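You operate a simulated robot arm through the tools that you are given. There is no shell and no other tool. Be economical: measure what you need, move in short steps, check, and stop when the job is done.

You run a simulated two-armed robot. Do the job below in one go: nothing can be reset, and whatever is moved stays where it is left.

## Task
Light the site light: yellow socket off, flap up, plug in, socket on.
Fine: the yellow plug; leave the blue socket and its plug.

It is judged by the outcome, as a careful person would: the job done as asked, and still so three seconds after it is handed in. It fails if anything else is knocked over, pushed out of place, dropped, spilled or broken.

## Robot
Two 6-joint arms with two-finger grippers on one trunk, on a base that drives. Base frame: it is fixed to the floor where the robot stands at the start and does not move with it; the origin is under the middle of the robot, x ahead of it, y to its left, z up; the surface under the hand at the start is at about z = 0.85. Units: m, degrees, N and s.
The left shoulder is at the start at [0.061, 0.143, 0.708], the right one opposite. With the tool pointing down near the work surface each hand reaches from about 0.1 to 0.66 m from the robot's upright axis, wherever it stands, measured 20 degrees to its own side. Places, roughly: blue socket knob [0.8, -0.2, 1.3]; blue splitter plug (4x4x8 cm) [0.6, -0.1, 0.9]; yellow site light plug (4x4x8 cm) [0.7, 0, 0.9]; yellow socket [0.8, 0, 1.1]; yellow socket flap [0.8, 0, 1.1]; yellow socket knob [0.8, 0, 1.3]. Payload 2.45 kg a hand.
Tool frame (each hand has its own): the origin (TCP) lies between the finger pads and is the grasp point; the fingertips stand 0.026 m ahead of it; z points along the fingers, y is the line along which they close. The gripper opens to 0.096 m. The gripper's body begins 0.069 m behind the TCP.
Orientation is that of the tool frame in the base frame, as a unit quaternion [x, y, z, w]. With the fingers straight down and closing along the base's y, the tool's x points along the base's -x, its y along +y and its z along -z.

## Interface
- The arms move only by the tool servo_tool. It takes "left_rows", "right_rows" or both (then of equal length, played together; a hand with none holds still); each is a list of rows, each a list of 7 numbers: the shift along the tool's x, y, z in cm, then the turn, a rotation vector about the tool's x, y, z in degrees, then the finger opening in cm, from 0 to 9.6. In form: [[x, y, z, wx, wy, wz, jaw], ...]. A call has 1 to 12 rows; each row is the pose to reach, as a shift and turn from the pose commanded when the call began, along the tool's axes at that moment. Rows are played at 5 a second. More than 0.05 m and 8.6 degrees between two rows, or a gripper value outside its range, and nothing of the call is played. A pose out of reach is approached as far as the arm can. The call stops where the force on the tool passes 40 N (or 10 N more than at its start, if that is more) or the arm is blocked; 0.2 s more then pass. Each finger halts on what it meets, pressing with about 40 N; the grip force reading is that of the motor and also rises with nothing between the fingers. The clock runs only during rows and for 0.2 s after the last one: add rows that repeat a pose to give the fingers time. It gives the time, the measured TCP pose, the force on the tool (base axes), the opening and the grip force at its end, in the units of the frame above (readings bear some noise), with the torque about the TCP (base axes, N m) and any sound that the robot's microphone picked up, and new pictures: "views" is both (left out), scene, wrist or none (wrist: the cameras of the hands that moved).
- Cameras (640 x 400 px; columns grow to the right, rows downward): "scene" is now at [0.1524, 0.0088, 1.3492]; the picture's right is [0.07, -1.00, -0.00], its down [-0.43, -0.03, -0.90] and it looks along [0.90, 0.06, -0.43] (base axes); focal length 258 px, centre (320, 200). "left" rides on the left gripper at [0.082, -0.003, -0.098] in its tool frame; the picture's right is [0.04, 1.00, 0.00], its down [-0.73, 0.03, -0.68] and it looks along [-0.68, 0.03, 0.73] (tool axes); focal length 256 px, centre (320, 200). "right" rides on the right gripper at [0.082, 0.003, -0.098] in its tool frame; the picture's right is [-0.04, 1.00, 0.00], its down [-0.73, -0.03, -0.68] and it looks along [-0.68, -0.03, 0.73] (tool axes); focal length 256 px, centre (320, 200). There is no depth. A picture from a camera that has moved, and an enlarged one, comes with that camera's place and axes in the base frame and with its lens.
- move_column(by): slides the trunk up (or, below 0, down) by that many m; the arms and the scene camera ride with it, the base frame stays. It gives what a move gives, with no picture.
- steer(legs): drives the robot by 1 to 6 legs, each [ahead, turn to the left] in m and degrees, along the robot's own axes; the way and the turn of a leg run together, so that a leg with both is an arc; at most 1.5 m and 180 degrees a leg. The arms and the cameras ride along, it lands a little off, and it stops where it bumps. It gives what a move gives, and a new picture of the scene camera.
- head_to(pan, tilt): turns the head with the scene camera to pan (to the left, within 86 degrees either way) and tilt (down, from -29 to 69), counted from straight ahead of the robot. It gives what a move gives, and a new picture of the scene camera.
- close_up(camera, box): a new picture of the part [left, top, right, bottom] of that camera's present view, enlarged. No time passes.
- close_job(): hands the job in; it is judged then, once.

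Work in short steps. Places have to be worked out from the pictures, the camera data and where the tool is seen: move nearer, look again, correct. Check each grasp and each placing, and mend what went wrong. You have 120 turns and 260 pictures in all, those below and enlarged ones among them. Open the grippers and draw the arms clear of the work before you hand the job in, unless the task says otherwise; then end with one line.

The tools are called after "Call:" as a command line: name --argument value ..., lists and objects as JSON in quotes. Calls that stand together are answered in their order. servo_tool: Moves the arms, as the interface text tells. Its arguments: {"type":"object","properties":{"left_rows":{"type":"array"},"right_rows":{"type":"array"},"views":{"type":"string","enum":["both","scene","wrist","none"]}},"required":[]} The other tools are called the same way: move_column (by) slides the trunk up or down; steer (legs) drives the base; head_to (pan, tilt) turns the head that bears the scene camera; close_up (camera, box) takes an enlarged picture of a part of a camera's view; close_job () hands the job in.

At the start:

```text
t: 0.0
left_tcp_pos: [0.5645, 0.2091, 0.9983]
left_tool_rot: [-0.002, 1.0, -0.001, 0.0]
left_wrist_force: [-0.1, 0.4, 0.2]
left_moment: [0.01, 0.01, -0.01]
left_opening: 0.096
left_grasp_force: 0.1
right_tcp_pos: [0.5637, -0.2516, 0.9975]
right_tool_rot: [-0.002, 1.0, 0.0, 0.001]
right_wrist_force: [-0.4, -0.1, -1.1]
right_moment: [0.01, -0.01, 0.0]
right_opening: 0.0963
right_grasp_force: 0.0
trunk travel left (down, up): [-0.333, 0.257]
robot x, y, heading: [-0.0018, 0.003, -0.0]
head pan, tilt: [4.1, 25.7]
```

scene: 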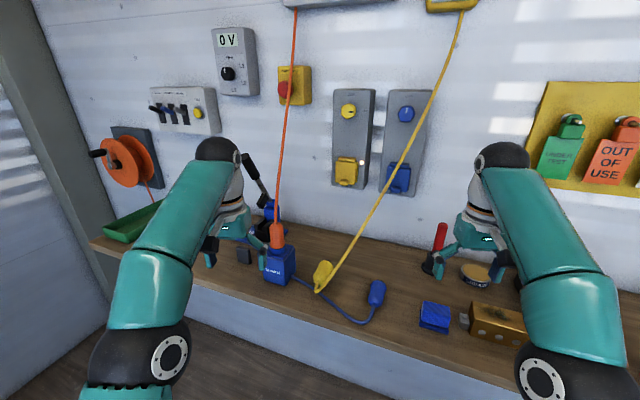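
right: 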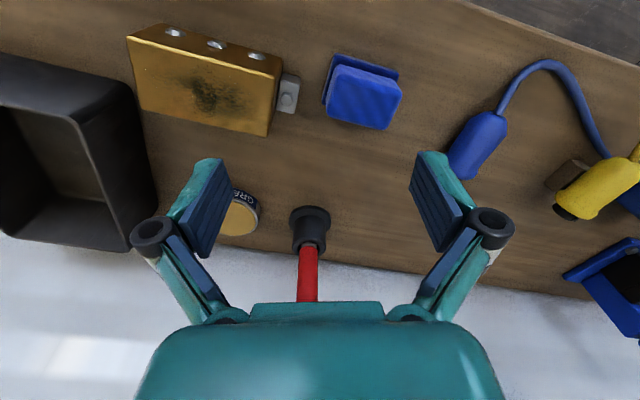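
left: 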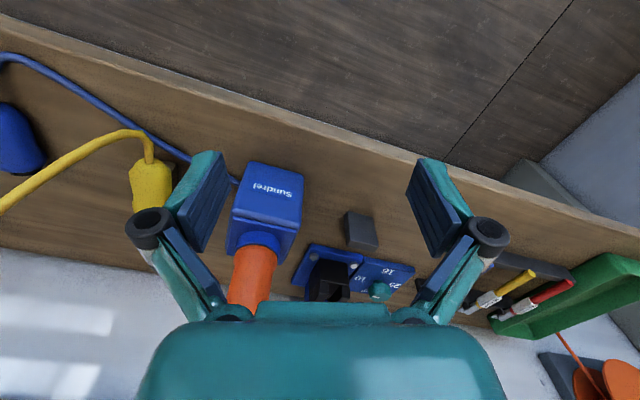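

The scene shows the yellow socket (left one) with its knob and flap, and the yellow plug lying on the bench. I take enlarged views of the sockets and the plug first.

Call:
close_up --camera "scene" --box '[310, 70, 450, 210]'

Call:
close_up --camera "scene" --box '[260, 230, 420, 330]'

Call:
close_up --camera "scene" --box '[140, 0, 480, 212]'

```text
2.86 times, centred on (380, 140) of scene
camera zoom: at [0.1524, 0.0088, 1.3492], right [0.07, -1.0, 0.0], down [-0.43, -0.03, -0.9], along [0.9, 0.06, -0.43], focal length 738 px, centre (149, 371)
```

zoom: 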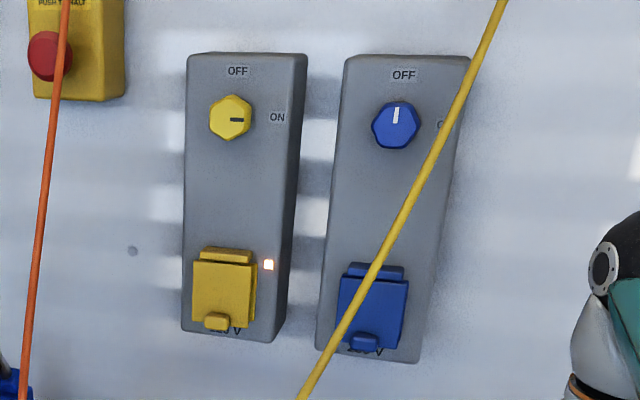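

```text
4.00 times, centred on (340, 280) of scene
camera zoom: at [0.1524, 0.0088, 1.3492], right [0.07, -1.0, 0.0], down [-0.43, -0.03, -0.9], along [0.9, 0.06, -0.43], focal length 1033 px, centre (240, -120)
```

zoom: 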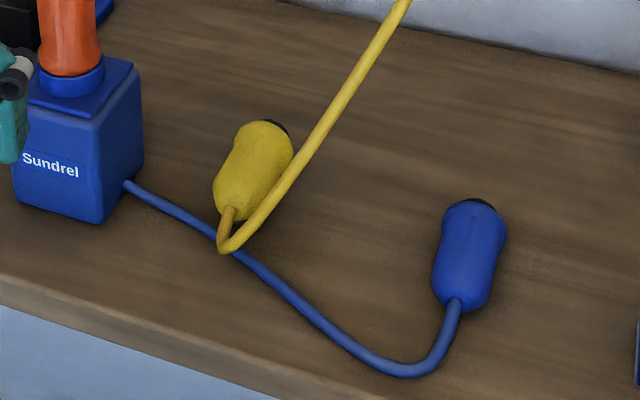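

```text
1.88 times, centred on (310, 106) of scene
camera zoom: at [0.1524, 0.0088, 1.3492], right [0.07, -1.0, 0.0], down [-0.43, -0.03, -0.9], along [0.9, 0.06, -0.43], focal length 486 px, centre (339, 377)
```

zoom: 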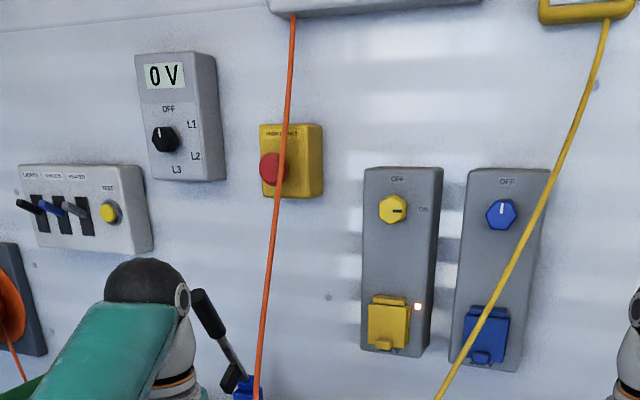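

The yellow knob points to ON (right), and OFF is straight up. The bench edge seems turned about 15° relative to me, so I look down at the base clearance, then up at the wall.

Call:
head_to --pan 0 --tilt 69

Call:
head_to --pan -5 --tilt 0

```text
t: 1.1
left_tcp_pos: [0.5652, 0.2078, 0.9993]
left_tool_rot: [-0.003, 1.0, 0.0, 0.001]
left_wrist_force: [0.1, -0.2, 0.5]
left_moment: [-0.01, -0.01, 0.01]
left_opening: 0.0962
left_grasp_force: 0.1
right_tcp_pos: [0.5634, -0.251, 0.9977]
right_tool_rot: [-0.003, 1.0, -0.001, 0.001]
right_wrist_force: [-0.4, 0.0, -0.1]
right_moment: [0.01, 0.02, 0.03]
right_opening: 0.0961
right_grasp_force: 0.1
trunk travel left (down, up): [-0.333, 0.257]
robot x, y, heading: [-0.003, -0.0001, 0.2]
head pan, tilt: [0.0, 68.8]
camera scene: at [0.1166, 0.0023, 1.291], right [0.0, -1.0, 0.0], down [-0.93, 0.0, -0.36], along [0.36, 0.0, -0.93], focal length 258 px, centre (320, 200)
```

scene: 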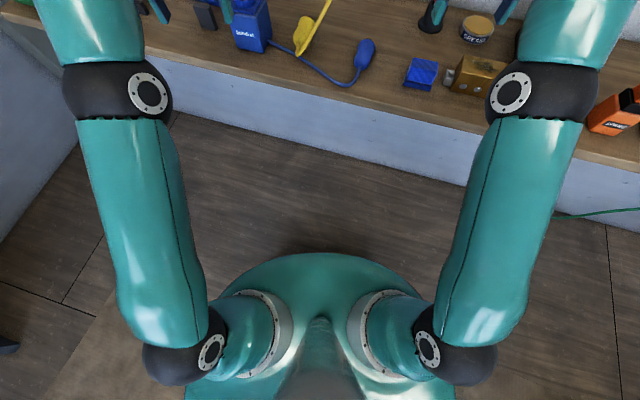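

```text
t: 2.5
left_tcp_pos: [0.5662, 0.2084, 0.9986]
left_tool_rot: [-0.003, 1.0, -0.001, 0.0]
left_wrist_force: [0.6, 0.7, 0.2]
left_moment: [0.03, 0.0, -0.03]
left_opening: 0.0959
left_grasp_force: 0.1
right_tcp_pos: [0.5643, -0.2506, 0.9981]
right_tool_rot: [-0.003, 1.0, 0.0, 0.001]
right_wrist_force: [0.1, 0.9, 0.3]
right_moment: [-0.07, -0.01, -0.02]
right_opening: 0.0959
right_grasp_force: 0.0
trunk travel left (down, up): [-0.333, 0.257]
robot x, y, heading: [-0.0023, 0.0036, 0.0]
head pan, tilt: [-5.0, 0.0]
camera scene: at [0.1504, -0.0056, 1.3907], right [-0.09, -1.0, 0.0], down [0.0, 0.0, -1.0], along [1.0, -0.09, 0.0], focal length 258 px, centre (320, 200)
```

scene: 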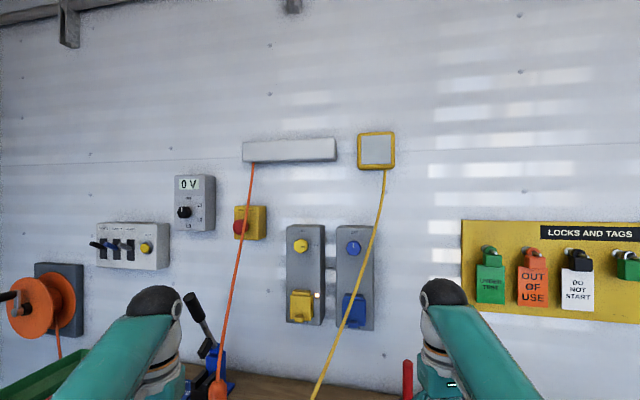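

There is about 0.2 m free ahead of the base, and the wall is turned roughly 15° to the right. I raise the trunk to keep the hands clear of the cables, then turn to face the wall.

Call:
move_column --by 0.2

Call:
steer --legs '[[0, -15]]'

Call:
head_to --pan 14 --tilt 32

```text
t: 4.7
left_tcp_pos: [0.5666, 0.2088, 1.1991]
left_tool_rot: [-0.003, 1.0, 0.0, -0.001]
left_wrist_force: [-0.2, -0.1, 1.1]
left_moment: [0.0, -0.01, 0.02]
left_opening: 0.096
left_grasp_force: 0.1
right_tcp_pos: [0.5641, -0.2508, 1.1976]
right_tool_rot: [-0.003, 1.0, 0.0, 0.0]
right_wrist_force: [-0.1, 0.4, -0.4]
right_moment: [0.04, 0.01, -0.01]
right_opening: 0.0961
right_grasp_force: 0.0
trunk travel left (down, up): [-0.533, 0.057]
robot x, y, heading: [0.0001, -0.0012, 0.2]
head pan, tilt: [-5.0, 0.0]
```

```text
t: 6.0
left_tcp_pos: [0.6017, 0.0534, 1.1988]
left_tool_rot: [0.13, 0.992, 0.0, 0.0]
left_wrist_force: [0.6, 0.2, -0.6]
left_moment: [-0.03, 0.0, -0.02]
left_opening: 0.0961
left_grasp_force: 0.2
right_tcp_pos: [0.4801, -0.3894, 1.1974]
right_tool_rot: [0.129, 0.992, -0.001, 0.004]
right_wrist_force: [-0.3, 0.6, -0.3]
right_moment: [0.0, 0.01, -0.02]
right_opening: 0.0961
right_grasp_force: 0.0
trunk travel left (down, up): [-0.533, 0.057]
robot x, y, heading: [0.0031, 0.0135, -14.9]
head pan, tilt: [-5.0, 0.0]
camera scene: at [0.1474, -0.0319, 1.5908], right [-0.34, -0.94, 0.0], down [0.0, 0.0, -1.0], along [0.94, -0.34, 0.0], focal length 258 px, centre (320, 200)
```

scene: 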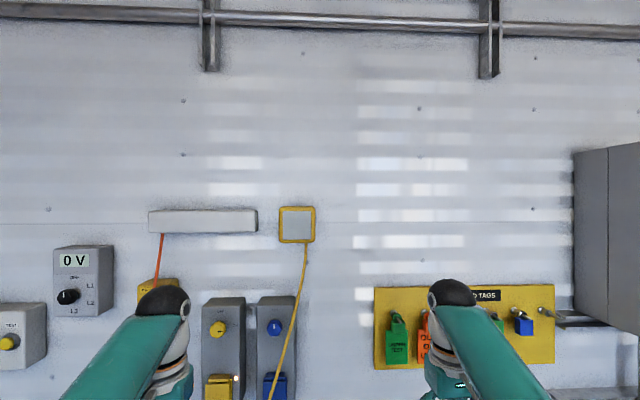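

```text
t: 7.0
left_tcp_pos: [0.6019, 0.0533, 1.199]
left_tool_rot: [0.128, 0.992, 0.0, 0.0]
left_wrist_force: [0.0, 0.2, 0.1]
left_moment: [-0.03, 0.03, 0.03]
left_opening: 0.0959
left_grasp_force: 0.0
right_tcp_pos: [0.4793, -0.389, 1.1979]
right_tool_rot: [0.129, 0.992, -0.001, 0.002]
right_wrist_force: [0.7, 0.0, 0.2]
right_moment: [-0.01, 0.01, 0.02]
right_opening: 0.096
right_grasp_force: 0.1
trunk travel left (down, up): [-0.533, 0.057]
robot x, y, heading: [0.007, 0.0143, -14.9]
head pan, tilt: [14.0, 32.0]
camera scene: at [0.1524, -0.003, 1.5393], right [-0.02, -1.0, 0.0], down [-0.53, 0.01, -0.85], along [0.85, -0.02, -0.53], focal length 258 px, centre (320, 200)
```

scene: 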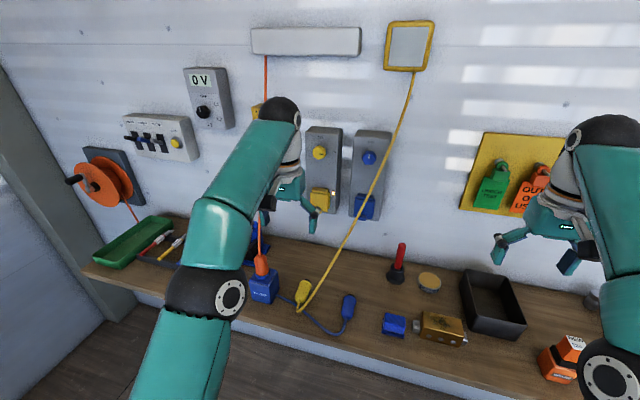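

The knob triangulates to about (0.862, −0.012, 1.261), the flap to about (0.84, −0.016, 1.113), and the wall normal yaw is about −18°. I swing the left hand to point at the wall, holding its TCP in place.

Call:
servo_tool --left_rows '[[0, 0, 0, 0, -8.2, 0, 9.6], [0.5, 0, 0, 0, -16.4, 0, 9.6], [1, 0, 0, 0, -24.6, 0, 9.6], [1.5, 0, 0, 0, -32.8, 0, 9.6], [2, 0, 0, 0, -41, 0, 9.6], [2.5, 0, 0, 0, -49.2, 0, 9.6], [3, 0, 0, 0, -57.4, 0, 9.6], [3.5, 0, 0, 0, -65.6, 0, 9.6], [4, 0, 0, 0, -73.8, 0, 9.6], [4, 0, 0, 0, -82, 0, 9.6], [4, 0, 0, 0, -90, 0, 9.6], [4, 0, 0, 0, -90, 0, 9.6]]'

```text
t: 9.6
left_tcp_pos: [0.5631, 0.0634, 1.1988]
left_tool_rot: [0.089, 0.702, -0.09, 0.701]
left_wrist_force: [-0.8, -0.4, -0.6]
left_moment: [0.0, -0.01, -0.01]
left_opening: 0.096
left_grasp_force: 0.0
right_tcp_pos: [0.4785, -0.3899, 1.199]
right_tool_rot: [0.129, 0.992, -0.001, 0.003]
right_wrist_force: [-0.7, -0.1, 0.0]
right_moment: [-0.01, 0.01, 0.0]
right_opening: 0.0963
right_grasp_force: 0.1
trunk travel left (down, up): [-0.533, 0.057]
robot x, y, heading: [0.007, 0.0122, -15.3]
head pan, tilt: [14.0, 32.0]
camera scene: at [0.1518, -0.0022, 1.5394], right [-0.02, -1.0, 0.0], down [-0.53, 0.01, -0.85], along [0.85, -0.02, -0.53], focal length 258 px, centre (320, 200)
camera left: at [0.4675, 0.0868, 1.1163], right [0.25, 0.97, -0.04], down [-0.65, 0.2, 0.73], along [0.72, -0.16, 0.68], focal length 256 px, centre (320, 200)
```

scene: 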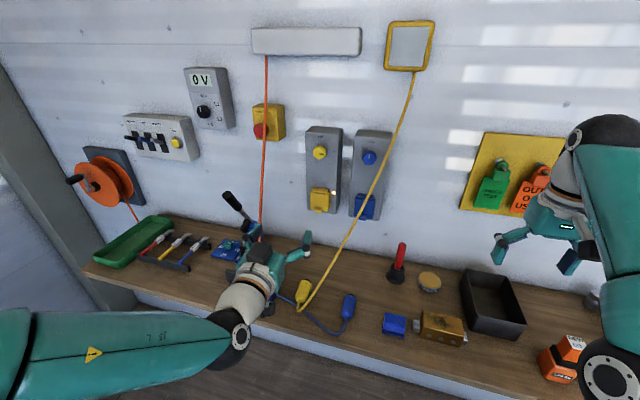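
left: 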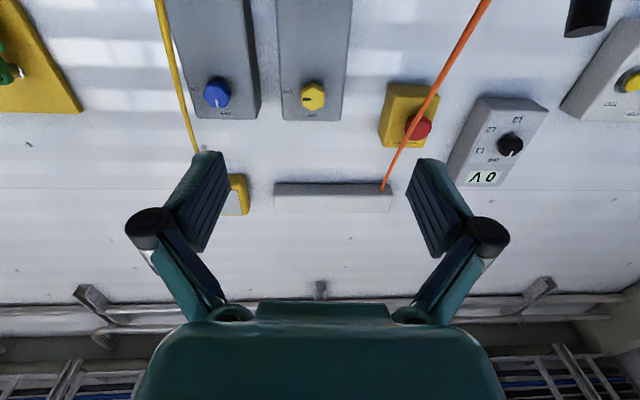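

The wrist view agrees with the knob place. I bring the left hand to about 8 cm in front of the knob, adding the 2.7° yaw.

Call:
servo_tool --left_rows '[[-2, 0, 4, 0.7, 0, 0, 9.6], [-4, 0.1, 8, 1.4, 0, 0, 9.6], [-5.5, 0.2, 12, 2.1, 0, 0, 9.6], [-6.6, 0.3, 16, 2.7, 0, 0, 9.6], [-6.6, 0.4, 19.5, 2.7, 0, 0, 9.6], [-6.6, 0.4, 22, 2.7, 0, 0, 9.6], [-6.6, 0.4, 22, 2.7, 0, 0, 9.6]]'

```text
t: 11.2
left_tcp_pos: [0.7765, 0.012, 1.2666]
left_tool_rot: [0.105, 0.701, -0.105, 0.697]
left_wrist_force: [-0.3, -0.3, -0.8]
left_moment: [0.0, -0.02, -0.01]
left_opening: 0.096
left_grasp_force: 0.0
left hand out of reach, approached as far as the arm can: row 3, 4, 5
right_tcp_pos: [0.48, -0.3884, 1.1979]
right_tool_rot: [0.129, 0.992, -0.001, 0.003]
right_wrist_force: [-0.3, -0.4, 0.3]
right_moment: [0.03, -0.02, -0.01]
right_opening: 0.0962
right_grasp_force: 0.1
trunk travel left (down, up): [-0.533, 0.057]
robot x, y, heading: [0.0013, 0.0168, -15.3]
head pan, tilt: [14.0, 32.0]
camera scene: at [0.1518, -0.0023, 1.5394], right [-0.02, -1.0, 0.0], down [-0.53, 0.01, -0.85], along [0.85, -0.02, -0.53], focal length 258 px, centre (320, 200)
camera left: at [0.6827, 0.0384, 1.1842], right [0.29, 0.96, -0.04], down [-0.64, 0.23, 0.74], along [0.71, -0.19, 0.67], focal length 256 px, centre (320, 200)
```

scene: 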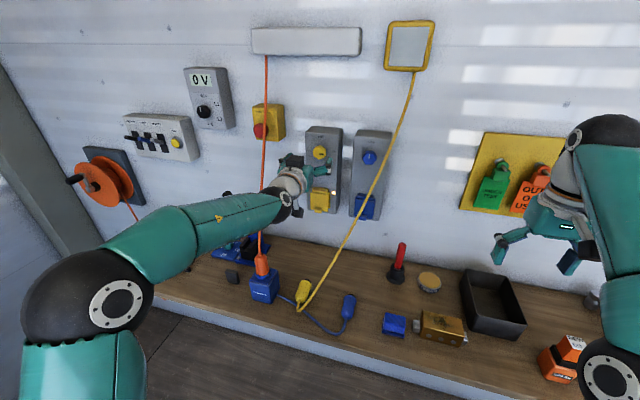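
left: 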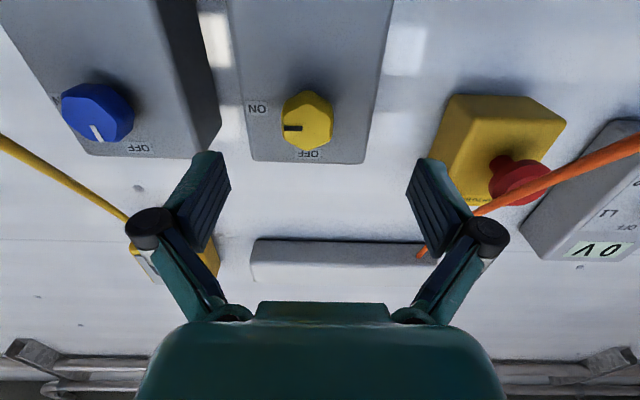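

The arm is near full stretch here, so I pull the hand back 12 cm and then drive 0.12 m ahead (bench is still clear).

Call:
servo_tool --left_rows '[[0, 0, -4, 0, 0, 0, 9.6], [0, 0, -8, 0, 0, 0, 9.6], [0, 0, -12, 0, 0, 0, 9.6], [0, 0, -12, 0, 0, 0, 9.6]]' --views "none"

Call:
steer --legs '[[0.12, 0]]'

```text
t: 12.2
left_tcp_pos: [0.6614, 0.0442, 1.2677]
left_tool_rot: [0.104, 0.702, -0.104, 0.697]
left_wrist_force: [0.2, -0.1, 0.4]
left_moment: [-0.02, -0.03, -0.02]
left_opening: 0.0961
left_grasp_force: 0.0
left hand out of reach, approached as far as the arm can: row 1, 2, 3, 4
right_tcp_pos: [0.4813, -0.3897, 1.1978]
right_tool_rot: [0.129, 0.992, -0.001, 0.001]
right_wrist_force: [1.2, -0.9, 0.5]
right_moment: [-0.03, -0.02, 0.06]
right_opening: 0.096
right_grasp_force: 0.0
trunk travel left (down, up): [-0.533, 0.057]
robot x, y, heading: [0.0035, 0.0125, -15.0]
head pan, tilt: [14.0, 32.0]
```

```text
t: 13.5
left_tcp_pos: [0.7793, 0.0115, 1.2663]
left_tool_rot: [0.105, 0.701, -0.105, 0.697]
left_wrist_force: [0.9, -0.4, -0.3]
left_moment: [0.02, -0.08, 0.02]
left_opening: 0.0957
left_grasp_force: 0.0
right_tcp_pos: [0.5962, -0.4203, 1.1965]
right_tool_rot: [0.128, 0.992, 0.0, 0.002]
right_wrist_force: [0.2, -0.4, -0.6]
right_moment: [0.01, 0.04, 0.01]
right_opening: 0.0961
right_grasp_force: 0.0
trunk travel left (down, up): [-0.533, 0.057]
robot x, y, heading: [0.1176, -0.0183, -15.1]
head pan, tilt: [14.0, 32.0]
camera scene: at [0.2705, -0.0345, 1.539], right [-0.02, -1.0, 0.0], down [-0.53, 0.01, -0.85], along [0.85, -0.02, -0.53], focal length 258 px, centre (320, 200)
```

scene: 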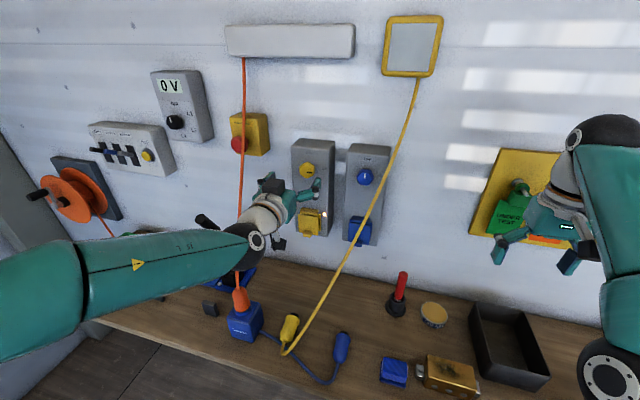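

Combining both cameras, the knob front is at about (0.846, −0.018, 1.2645) with flats facing left and right. I align 0.8 cm right and advance 6.2 cm with the jaws at 7 cm.

Call:
servo_tool --left_rows '[[0, -0.8, 1, 0, 0, 0, 7], [0, -0.8, 3, 0, 0, 0, 7], [0.1, -0.8, 5, 0, 0, 0, 7], [0.1, -0.8, 6.2, 0, 0, 0, 7], [0.1, -0.8, 6.2, 0, 0, 0, 7]]'

```text
t: 14.7
left_tcp_pos: [0.8327, -0.0143, 1.267]
left_tool_rot: [0.106, 0.701, -0.105, 0.697]
left_wrist_force: [0.2, -0.3, -0.3]
left_moment: [0.0, 0.01, -0.04]
left_opening: 0.0701
left_grasp_force: 0.1
right_tcp_pos: [0.5952, -0.4201, 1.1979]
right_tool_rot: [0.13, 0.992, 0.0, 0.002]
right_wrist_force: [-0.1, -0.8, 0.1]
right_moment: [-0.02, 0.02, 0.03]
right_opening: 0.0961
right_grasp_force: 0.0
trunk travel left (down, up): [-0.533, 0.057]
robot x, y, heading: [0.1197, -0.0199, -15.2]
head pan, tilt: [14.0, 32.0]
camera scene: at [0.2678, -0.0337, 1.5393], right [-0.02, -1.0, 0.0], down [-0.53, 0.01, -0.85], along [0.85, -0.02, -0.53], focal length 258 px, centre (320, 200)
camera left: at [0.7393, 0.0139, 1.1849], right [0.29, 0.95, -0.04], down [-0.64, 0.23, 0.74], along [0.71, -0.19, 0.67], focal length 256 px, centre (320, 200)
```

scene: 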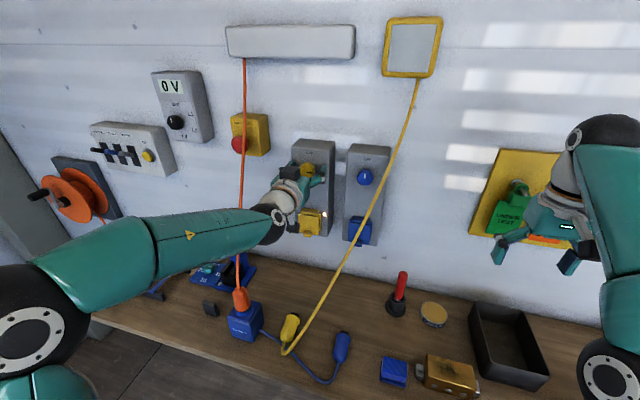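
left: 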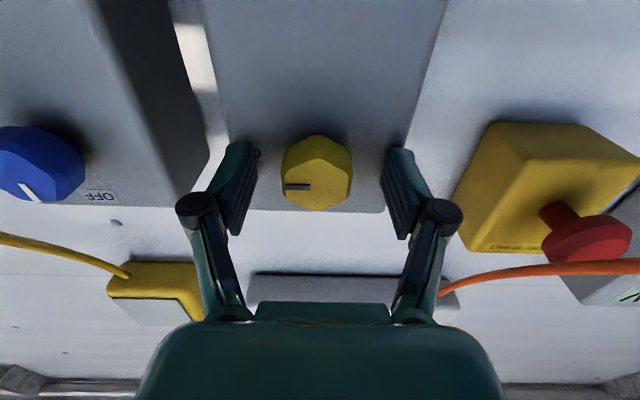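

The knob is centred and the fingertips are about 1.4 cm past its front. I go 0.4 cm deeper and close.

Call:
servo_tool --left_rows '[[0, 0, 0.4, 0, 0, 0, 6], [0, 0, 0.4, 0, 0, 0, 4.5], [0, 0, 0.4, 0, 0, 0, 3.5], [0, 0, 0.4, 0, 0, 0, 3.5], [0, 0, 0.4, 0, 0, 0, 3.5]]' --views "wrist"

```text
t: 15.9
left_tcp_pos: [0.8333, -0.0148, 1.2686]
left_tool_rot: [0.107, 0.7, -0.106, 0.698]
left_wrist_force: [-26.1, 2.4, -6.1]
left_moment: [-0.05, -0.04, 0.39]
left_opening: 0.0395
left_grasp_force: 44.9
right_tcp_pos: [0.5916, -0.4203, 1.1991]
right_tool_rot: [0.13, 0.992, 0.0, 0.005]
right_wrist_force: [0.1, 0.1, -0.4]
right_moment: [-0.01, 0.01, 0.02]
right_opening: 0.096
right_grasp_force: 0.0
trunk travel left (down, up): [-0.533, 0.057]
robot x, y, heading: [0.1189, -0.0217, -14.9]
head pan, tilt: [14.0, 32.0]
camera left: at [0.739, 0.0127, 1.1864], right [0.3, 0.95, -0.04], down [-0.64, 0.23, 0.74], along [0.71, -0.19, 0.68], focal length 256 px, centre (320, 200)
```

left: 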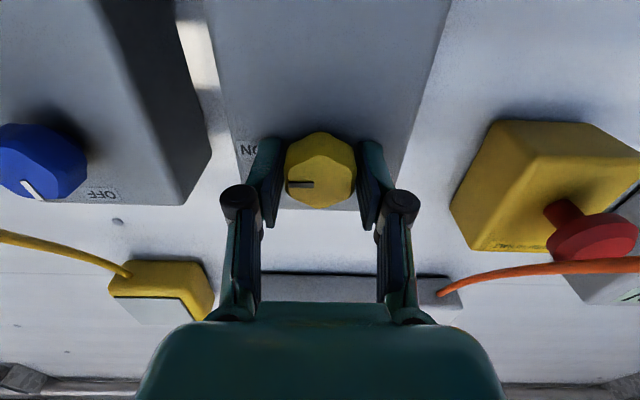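

The knob is gripped (3.95 cm), but the tips press on the face with 26 N. I ease back 0.5 cm and turn 90° counterclockwise toward OFF.

Call:
servo_tool --left_rows '[[0, 0, -0.5, 0, 0, 0, 3.5], [0, 0, -0.5, 0, 0, -8, 3.5], [0, 0, -0.5, 0, 0, -16, 3.5], [0, 0, -0.5, 0, 0, -24, 3.5], [0, 0, -0.5, 0, 0, -32, 3.5], [0, 0, -0.5, 0, 0, -40, 3.5], [0, 0, -0.5, 0, 0, -48, 3.5], [0, 0, -0.5, 0, 0, -48, 3.5]]' --views "wrist"

```text
t: 17.1
left_tcp_pos: [0.8325, -0.0134, 1.2675]
left_tool_rot: [-0.11, 0.71, -0.292, 0.632]
left_wrist_force: [-10.7, 18.6, -10.5]
left_moment: [0.09, -0.51, -0.19]
left_opening: 0.0398
left_grasp_force: 44.7
left hand out of reach, approached as far as the arm can: row 5, 6
right_tcp_pos: [0.5932, -0.42, 1.1991]
right_tool_rot: [0.129, 0.992, -0.001, 0.003]
right_wrist_force: [-0.9, 0.2, -1.2]
right_moment: [0.08, -0.02, -0.01]
right_opening: 0.0958
right_grasp_force: 0.1
trunk travel left (down, up): [-0.533, 0.057]
robot x, y, heading: [0.122, -0.0174, -15.1]
head pan, tilt: [14.0, 32.0]
stopped in row 6 (left hand): the force on the tool passed its limit at 52 N (the readings are from after the stop); the commanded pose is now the measured one
camera left: at [0.7242, -0.0303, 1.2042], right [0.2, 0.78, -0.59], down [-0.52, 0.6, 0.62], along [0.83, 0.18, 0.53], focal length 256 px, centre (320, 200)
```

left: 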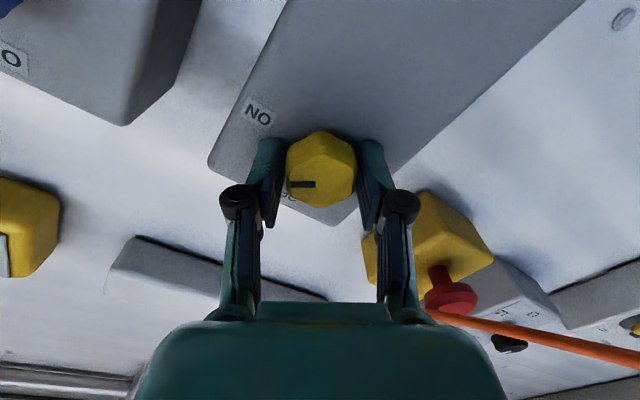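

The wrist reached its limit after about 34° of turn; the knob turns with it. I open in place and rotate the hand back 60° to the next pair of flats.

Call:
servo_tool --left_rows '[[0, 0, 0, 0, 0, 0, 5], [0, 0, 0, 0, 0, 0, 7], [0, 0, 0, 0, 0, 8, 7], [0, 0, 0, 0, 0, 16, 7], [0, 0, 0, 0, 0, 24, 7], [0, 0, 0, 0, 0, 32, 7], [0, 0, 0, 0, 0, 40, 7], [0, 0, 0, 0, 0, 48, 7], [0, 0, 0, 0, 0, 56, 7], [0, 0, 0, 0, 0, 60, 7], [0, 0, 0, 0, 0, 60, 7]]' --views "wrist"

```text
t: 19.6
left_tcp_pos: [0.8329, -0.0182, 1.2704]
left_tool_rot: [0.264, 0.668, 0.061, 0.693]
left_wrist_force: [0.1, -0.7, -0.2]
left_moment: [-0.03, 0.04, 0.04]
left_opening: 0.0698
left_grasp_force: 0.0
right_tcp_pos: [0.5952, -0.4205, 1.197]
right_tool_rot: [0.13, 0.992, 0.0, 0.002]
right_wrist_force: [-0.5, 0.1, -0.1]
right_moment: [0.02, 0.04, 0.01]
right_opening: 0.0959
right_grasp_force: 0.1
trunk travel left (down, up): [-0.533, 0.057]
robot x, y, heading: [0.1191, -0.022, -15.2]
head pan, tilt: [14.0, 32.0]
camera left: at [0.7478, 0.044, 1.1965], right [0.27, 0.87, 0.41], down [-0.72, -0.1, 0.69], along [0.64, -0.48, 0.6], focal length 256 px, centre (320, 200)
```

left: 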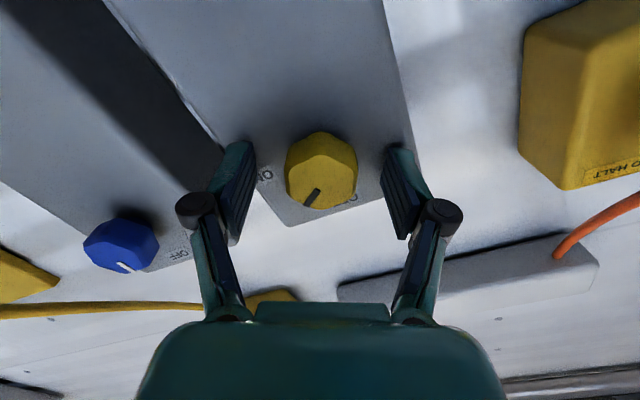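

The knob stayed partway and the jaws now sit across the next flats. I close and turn another 56° counterclockwise.

Call:
servo_tool --left_rows '[[0, 0, 0, 0, 0, 0, 5], [0, 0, 0, 0, 0, 0, 3.5], [0, 0, 0, 0, 0, 0, 3.5], [0, 0, 0, 0, 0, -8, 3.5], [0, 0, 0, 0, 0, -16, 3.5], [0, 0, 0, 0, 0, -24, 3.5], [0, 0, 0, 0, 0, -32, 3.5], [0, 0, 0, 0, 0, -40, 3.5], [0, 0, 0, 0, 0, -48, 3.5], [0, 0, 0, 0, 0, -56, 3.5], [0, 0, 0, 0, 0, -56, 3.5]]' --views "both"

```text
t: 21.9
left_tcp_pos: [0.8324, -0.0128, 1.2681]
left_tool_rot: [-0.085, 0.712, -0.272, 0.641]
left_wrist_force: [-9.0, 22.5, -7.4]
left_moment: [0.75, -0.72, -0.17]
left_opening: 0.0398
left_grasp_force: 45.4
right_tcp_pos: [0.5945, -0.417, 1.1999]
right_tool_rot: [0.129, 0.992, -0.002, 0.003]
right_wrist_force: [0.0, 0.7, -0.2]
right_moment: [0.0, 0.01, 0.01]
right_opening: 0.0961
right_grasp_force: 0.1
trunk travel left (down, up): [-0.533, 0.057]
robot x, y, heading: [0.1171, -0.0152, -15.0]
head pan, tilt: [14.0, 32.0]
camera scene: at [0.2667, -0.0292, 1.5394], right [-0.02, -1.0, 0.0], down [-0.53, 0.01, -0.85], along [0.85, -0.02, -0.53], focal length 258 px, centre (320, 200)
camera left: at [0.7256, -0.0252, 1.2019], right [0.22, 0.82, -0.53], down [-0.53, 0.56, 0.64], along [0.82, 0.14, 0.55], focal length 256 px, centre (320, 200)
```

scene: 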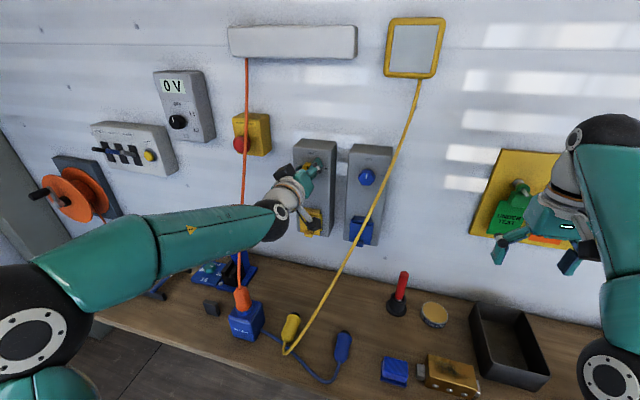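
left: 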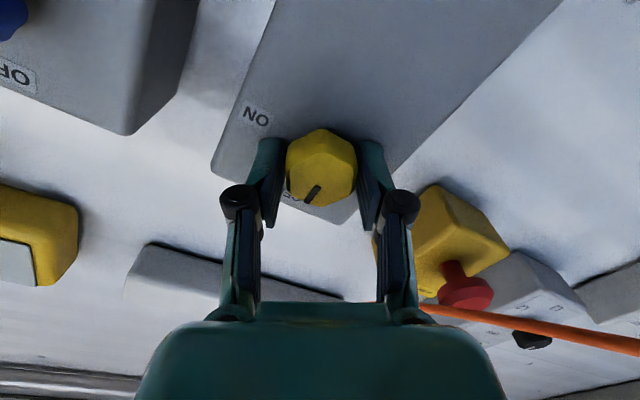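

The pointer now seems to be at about OFF. I open, roll back level, withdraw about 12 cm and check.

Call:
servo_tool --left_rows '[[0, 0, 0, 0, 0, 0, 5], [0, 0, 0, 0, 0, 0, 7.5], [0, 0, -2, 0, 0, 0, 7.5], [0, 0, -5, 0, 0, 8, 7.5], [0, 0, -9, 0, 0, 16, 7.5], [0, 0, -12, 0, 0, 24, 7.5], [0, 0, -12, 0, 0, 30, 7.5]]' --views "wrist"

Call:
close_up --camera "scene" --box '[280, 120, 420, 260]'

```text
t: 23.6
left_tcp_pos: [0.7185, 0.0161, 1.2728]
left_tool_rot: [0.106, 0.71, -0.095, 0.69]
left_wrist_force: [0.7, 0.1, -0.6]
left_moment: [-0.01, -0.01, 0.01]
left_opening: 0.075
left_grasp_force: 0.1
right_tcp_pos: [0.594, -0.4211, 1.1979]
right_tool_rot: [0.129, 0.992, 0.0, 0.001]
right_wrist_force: [0.0, 0.8, -0.2]
right_moment: [0.0, 0.0, -0.01]
right_opening: 0.0958
right_grasp_force: 0.0
trunk travel left (down, up): [-0.533, 0.057]
robot x, y, heading: [0.1193, -0.0175, -15.4]
head pan, tilt: [14.0, 32.0]
camera left: at [0.622, 0.0437, 1.1933], right [0.28, 0.96, -0.03], down [-0.62, 0.2, 0.76], along [0.73, -0.19, 0.66], focal length 256 px, centre (320, 200)
```

left: 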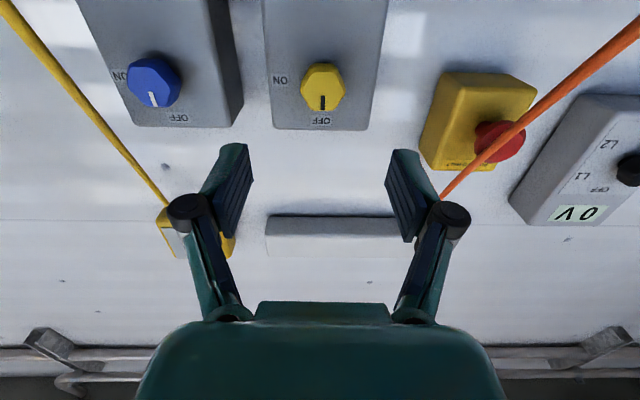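

```text
2.86 times, centred on (350, 190) of scene
camera zoom: at [0.2685, -0.034, 1.5392], right [-0.02, -1.0, 0.0], down [-0.53, 0.01, -0.85], along [0.85, -0.02, -0.53], focal length 738 px, centre (234, 229)
```

zoom: 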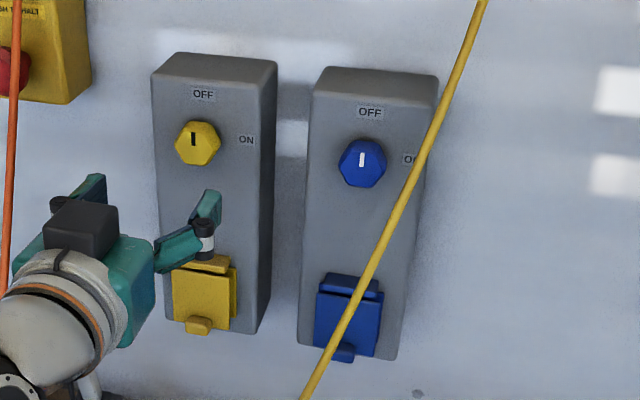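

The yellow socket is OFF and its lamp is out. Now I lower the hand about 18 cm to view the flap and its tab closely from below.

Call:
servo_tool --left_rows '[[4.5, 0, -1, 0, 0, 0, 5], [9, 0, -1, 0, 0, 0, 3], [13.5, 0, -1, 0, 0, 0, 2], [18, 0, -1, 0, 0, 0, 2], [18, 0, -1, 0, 0, 0, 2]]'

Call:
close_up --camera "scene" --box '[280, 120, 420, 260]'

```text
t: 24.8
left_tcp_pos: [0.6828, -0.0229, 1.1173]
left_tool_rot: [0.103, 0.712, -0.093, 0.688]
left_wrist_force: [0.1, -0.3, 0.8]
left_moment: [0.03, 0.01, 0.02]
left_opening: 0.0202
left_grasp_force: 0.1
left hand out of reach, approached as far as the arm can: row 2, 3, 4, 5
right_tcp_pos: [0.5933, -0.4201, 1.1993]
right_tool_rot: [0.129, 0.992, 0.0, 0.003]
right_wrist_force: [-0.6, 0.2, 0.4]
right_moment: [-0.01, -0.02, 0.02]
right_opening: 0.0962
right_grasp_force: 0.1
trunk travel left (down, up): [-0.533, 0.057]
robot x, y, heading: [0.119, -0.0158, -15.1]
head pan, tilt: [14.0, 32.0]
camera scene: at [0.2671, -0.0332, 1.5394], right [-0.02, -1.0, 0.0], down [-0.53, 0.01, -0.85], along [0.85, -0.02, -0.53], focal length 258 px, centre (320, 200)
camera left: at [0.5863, 0.0049, 1.0372], right [0.27, 0.96, -0.03], down [-0.62, 0.2, 0.76], along [0.73, -0.19, 0.65], focal length 256 px, centre (320, 200)
```

scene: 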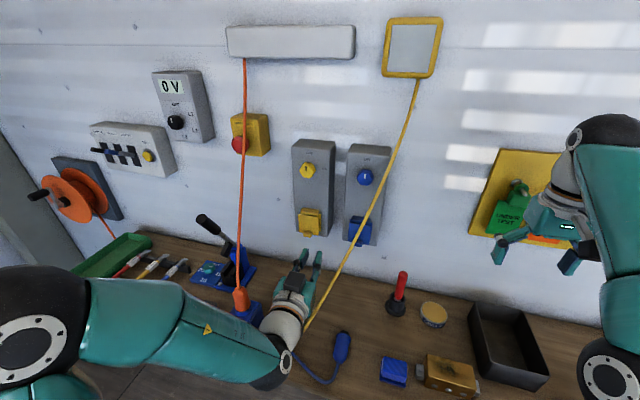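
left: 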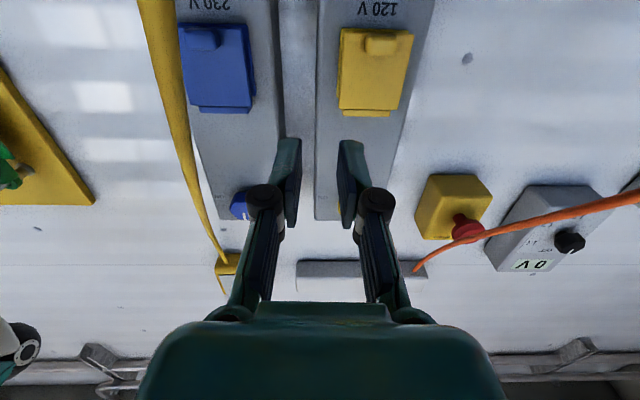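

```text
2.86 times, centred on (350, 190) of scene
camera zoom: at [0.2671, -0.0332, 1.5394], right [-0.02, -1.0, 0.0], down [-0.53, 0.01, -0.85], along [0.85, -0.02, -0.53], focal length 738 px, centre (234, 229)
```

zoom: 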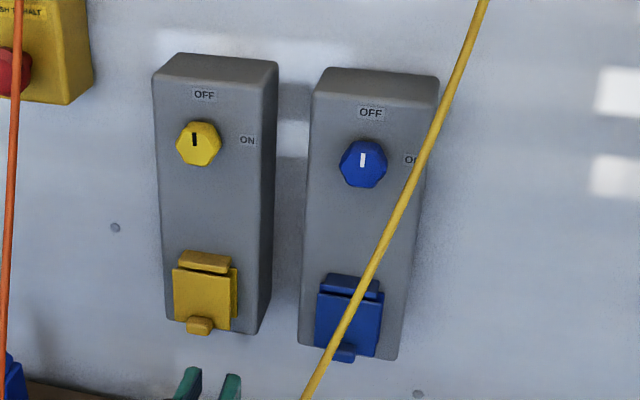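

The hand drifted right near the yellow cable, so it shouldn't stay there. I look closely at the flap, before relocating.

Call:
close_up --camera "left" --box '[300, 0, 460, 130]'

Call:
close_up --camera "scene" --box '[285, 195, 345, 245]'

```text
3.08 times, centred on (380, 65) of left
camera zoom: at [0.5863, 0.0049, 1.0372], right [0.27, 0.96, -0.03], down [-0.62, 0.2, 0.76], along [0.73, -0.19, 0.65], focal length 788 px, centre (135, 615)
```

zoom: 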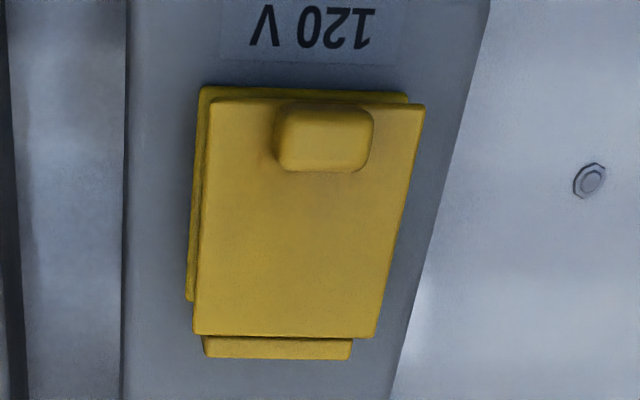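

```text
8.00 times, centred on (315, 220) of scene
camera zoom: at [0.2671, -0.0332, 1.5394], right [-0.02, -1.0, 0.0], down [-0.53, 0.01, -0.85], along [0.85, -0.02, -0.53], focal length 2067 px, centre (360, 40)
```

zoom: 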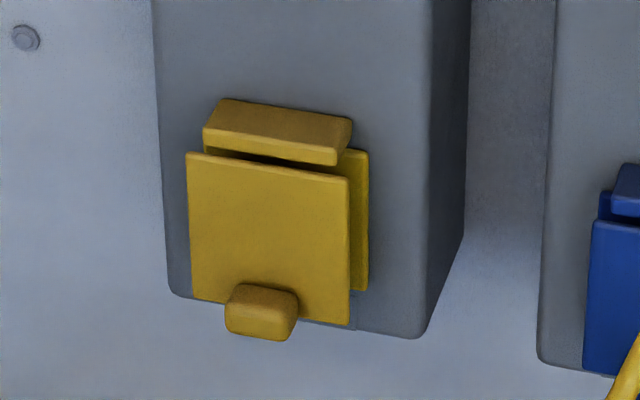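

The tab is a block on the flap at about (0.834, −0.012, 1.076), hinge near z 1.14, box face at forward coordinate 0.826. I plan to push closed fingers up from beneath it; first I move the hand left and forward away from the yellow cable.

Call:
servo_tool --left_rows '[[-1.5, 0.3, 1.5, 0.7, -1, 0, 1], [-3, 0.6, 3, 1.5, -2, 0, 0.5], [-3, 0.6, 3, 1.5, -2, 0, 0.5]]' --views "none"

Call:
move_column --by -0.1

Call:
head_to --pan 14 --tilt 30

Call:
close_up --camera "left" --box '[0, 0, 640, 400]'

```text
t: 25.6
left_tcp_pos: [0.709, -0.0396, 1.1536]
left_tool_rot: [0.11, 0.699, -0.103, 0.699]
left_wrist_force: [-0.2, 0.0, 0.0]
left_moment: [-0.06, 0.0, -0.02]
left_opening: 0.005
left_grasp_force: 0.1
left hand out of reach, approached as far as the arm can: row 1, 2, 3
right_tcp_pos: [0.5948, -0.4201, 1.1979]
right_tool_rot: [0.129, 0.992, 0.0, 0.002]
right_wrist_force: [0.2, -0.9, 0.4]
right_moment: [-0.01, -0.02, -0.03]
right_opening: 0.0961
right_grasp_force: 0.1
trunk travel left (down, up): [-0.533, 0.057]
robot x, y, heading: [0.1209, -0.019, -15.0]
head pan, tilt: [14.0, 32.0]
```

```text
t: 26.9
left_tcp_pos: [0.7092, -0.039, 1.0539]
left_tool_rot: [0.109, 0.699, -0.104, 0.699]
left_wrist_force: [0.2, 0.3, 0.0]
left_moment: [0.02, 0.03, -0.06]
left_opening: 0.0051
left_grasp_force: 0.1
right_tcp_pos: [0.5941, -0.4201, 1.0977]
right_tool_rot: [0.13, 0.991, -0.001, 0.003]
right_wrist_force: [-0.8, 1.6, -0.2]
right_moment: [-0.01, -0.02, 0.01]
right_opening: 0.096
right_grasp_force: 0.1
trunk travel left (down, up): [-0.433, 0.157]
robot x, y, heading: [0.1181, -0.0202, -15.3]
head pan, tilt: [14.0, 32.0]
```

```text
t: 27.5
left_tcp_pos: [0.7098, -0.0405, 1.0537]
left_tool_rot: [0.11, 0.699, -0.104, 0.699]
left_wrist_force: [-0.1, -0.5, -0.1]
left_moment: [0.03, 0.0, 0.03]
left_opening: 0.005
left_grasp_force: 0.1
right_tcp_pos: [0.595, -0.4202, 1.0987]
right_tool_rot: [0.13, 0.992, -0.001, 0.002]
right_wrist_force: [-0.7, -0.3, 0.0]
right_moment: [-0.02, 0.01, 0.04]
right_opening: 0.0959
right_grasp_force: 0.1
trunk travel left (down, up): [-0.433, 0.157]
robot x, y, heading: [0.1169, -0.0183, -15.3]
head pan, tilt: [14.0, 30.0]
camera scene: at [0.2689, -0.0338, 1.4424], right [-0.02, -1.0, 0.0], down [-0.5, 0.01, -0.87], along [0.87, -0.02, -0.5], focal length 258 px, centre (320, 200)
```

scene: 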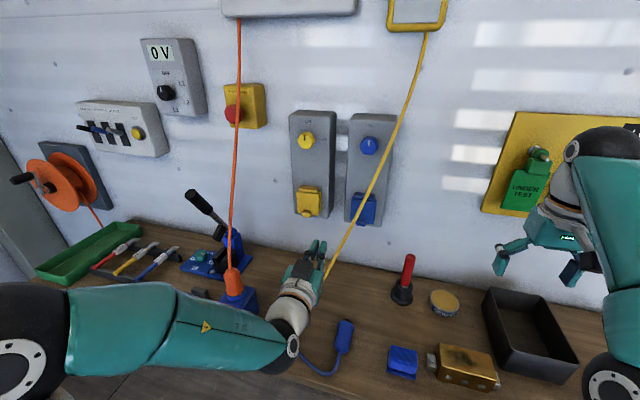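

```text
1.00 times, centred on (320, 200) of left (not enlarged: the box is as wide or as high as the picture)
camera zoom: at [0.6154, -0.0113, 0.9708], right [0.3, 0.95, -0.03], down [-0.64, 0.22, 0.73], along [0.71, -0.2, 0.68], focal length 256 px, centre (320, 200)
```

zoom: 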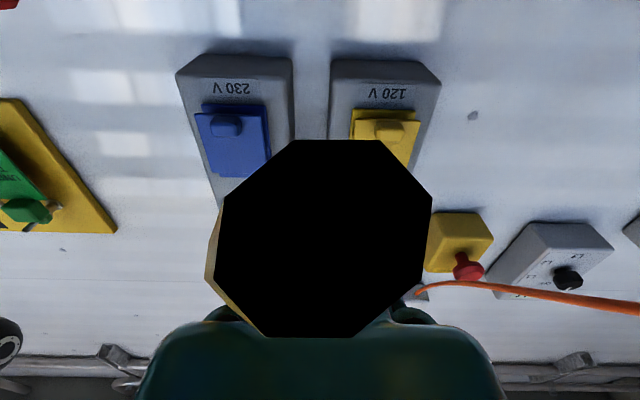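

The wrist camera sits against the yellow cable here because this pose is out of the arm's range, so I back out: trunk up 0.1 again and the hand up to where it was reachable.

Call:
move_column --by 0.1

Call:
servo_tool --left_rows '[[-4, 0, 0, 0, 0, 0, 0.5], [-8, 0, 0, 0, 0, 0, 0.5], [-12, 0, 0, 0, 0, 0, 0.5], [-12, 0, 0, 0, 0, 0, 0.5]]'

```text
t: 28.8
left_tcp_pos: [0.7091, -0.0399, 1.1536]
left_tool_rot: [0.11, 0.699, -0.104, 0.699]
left_wrist_force: [-0.6, 0.1, -0.6]
left_moment: [-0.01, -0.01, 0.01]
left_opening: 0.005
left_grasp_force: 0.1
right_tcp_pos: [0.5944, -0.4203, 1.1972]
right_tool_rot: [0.129, 0.992, -0.001, 0.002]
right_wrist_force: [0.1, -0.4, -0.3]
right_moment: [0.01, 0.0, -0.07]
right_opening: 0.0959
right_grasp_force: 0.1
trunk travel left (down, up): [-0.533, 0.057]
robot x, y, heading: [0.1198, -0.0172, -15.0]
head pan, tilt: [14.0, 30.0]
```

```text
t: 29.8
left_tcp_pos: [0.7082, -0.0417, 1.2741]
left_tool_rot: [0.109, 0.699, -0.104, 0.699]
left_wrist_force: [-0.7, -0.7, -0.2]
left_moment: [-0.01, 0.0, 0.03]
left_opening: 0.0049
left_grasp_force: 0.1
right_tcp_pos: [0.5941, -0.4215, 1.1977]
right_tool_rot: [0.13, 0.992, 0.0, 0.002]
right_wrist_force: [-1.2, 0.0, -0.4]
right_moment: [0.0, -0.03, -0.01]
right_opening: 0.096
right_grasp_force: 0.0
trunk travel left (down, up): [-0.533, 0.057]
robot x, y, heading: [0.1185, -0.0198, -15.2]
head pan, tilt: [14.0, 30.0]
camera scene: at [0.2695, -0.034, 1.5423], right [-0.02, -1.0, 0.0], down [-0.5, 0.01, -0.87], along [0.87, -0.02, -0.5], focal length 258 px, centre (320, 200)
camera left: at [0.6152, -0.0133, 1.1913], right [0.3, 0.95, -0.03], down [-0.64, 0.22, 0.73], along [0.71, -0.2, 0.68], focal length 256 px, centre (320, 200)
```

scene: 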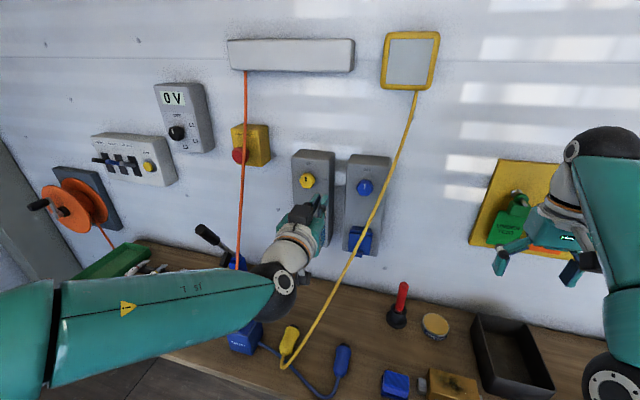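
left: 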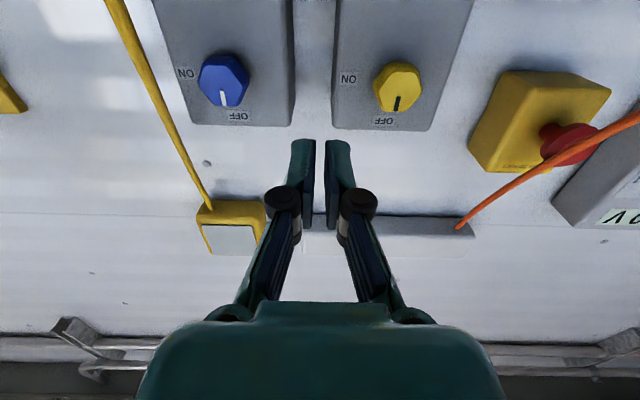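

That moved relative to the measured pose, and everything is clear. Now I shift 6.2 cm left onto the socket line, and then lower the trunk.

Call:
servo_tool --left_rows '[[0, 3, 0, 0, 0, 0, 0.5], [0, 6.2, 0, 0, 0, 0, 0.5], [0, 6.2, 0, 0, 0, 0, 0.5]]' --views "none"

Call:
move_column --by -0.1

Call:
head_to --pan 14 --tilt 32

```text
t: 30.6
left_tcp_pos: [0.7287, 0.0175, 1.275]
left_tool_rot: [0.11, 0.699, -0.105, 0.699]
left_wrist_force: [-0.1, 0.0, -0.2]
left_moment: [-0.03, 0.0, 0.04]
left_opening: 0.005
left_grasp_force: 0.1
right_tcp_pos: [0.5959, -0.4212, 1.1985]
right_tool_rot: [0.13, 0.992, -0.001, 0.001]
right_wrist_force: [-0.2, -0.1, -0.6]
right_moment: [0.01, 0.01, 0.0]
right_opening: 0.0961
right_grasp_force: 0.0
trunk travel left (down, up): [-0.533, 0.057]
robot x, y, heading: [0.1245, -0.0173, -15.5]
head pan, tilt: [14.0, 30.0]
```

```text
t: 32.0
left_tcp_pos: [0.7275, 0.019, 1.1741]
left_tool_rot: [0.11, 0.699, -0.104, 0.699]
left_wrist_force: [0.3, -0.1, -0.7]
left_moment: [0.01, 0.04, -0.03]
left_opening: 0.0051
left_grasp_force: 0.0
right_tcp_pos: [0.5935, -0.419, 1.0982]
right_tool_rot: [0.129, 0.992, -0.001, 0.003]
right_wrist_force: [0.3, -0.8, 0.5]
right_moment: [-0.03, -0.01, -0.01]
right_opening: 0.096
right_grasp_force: 0.0
trunk travel left (down, up): [-0.433, 0.157]
robot x, y, heading: [0.1228, -0.0173, -15.2]
head pan, tilt: [14.0, 30.0]
```

```text
t: 32.6
left_tcp_pos: [0.7292, 0.0181, 1.1744]
left_tool_rot: [0.11, 0.699, -0.104, 0.699]
left_wrist_force: [0.2, 0.1, -0.1]
left_moment: [0.0, 0.03, 0.0]
left_opening: 0.0052
left_grasp_force: 0.0
right_tcp_pos: [0.5953, -0.4208, 1.0985]
right_tool_rot: [0.13, 0.992, -0.001, 0.003]
right_wrist_force: [0.8, -0.1, -0.1]
right_moment: [-0.01, -0.03, 0.0]
right_opening: 0.096
right_grasp_force: 0.1
trunk travel left (down, up): [-0.433, 0.157]
robot x, y, heading: [0.1202, -0.0178, -15.2]
head pan, tilt: [14.0, 32.0]
camera scene: at [0.268, -0.0338, 1.4393], right [-0.02, -1.0, 0.0], down [-0.53, 0.01, -0.85], along [0.85, -0.02, -0.53], focal length 258 px, centre (320, 200)
```

scene: 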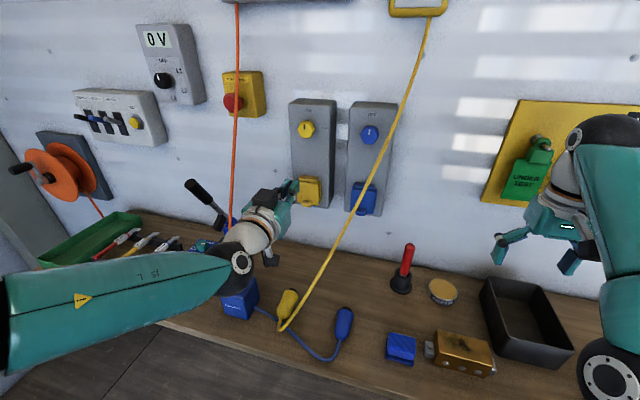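

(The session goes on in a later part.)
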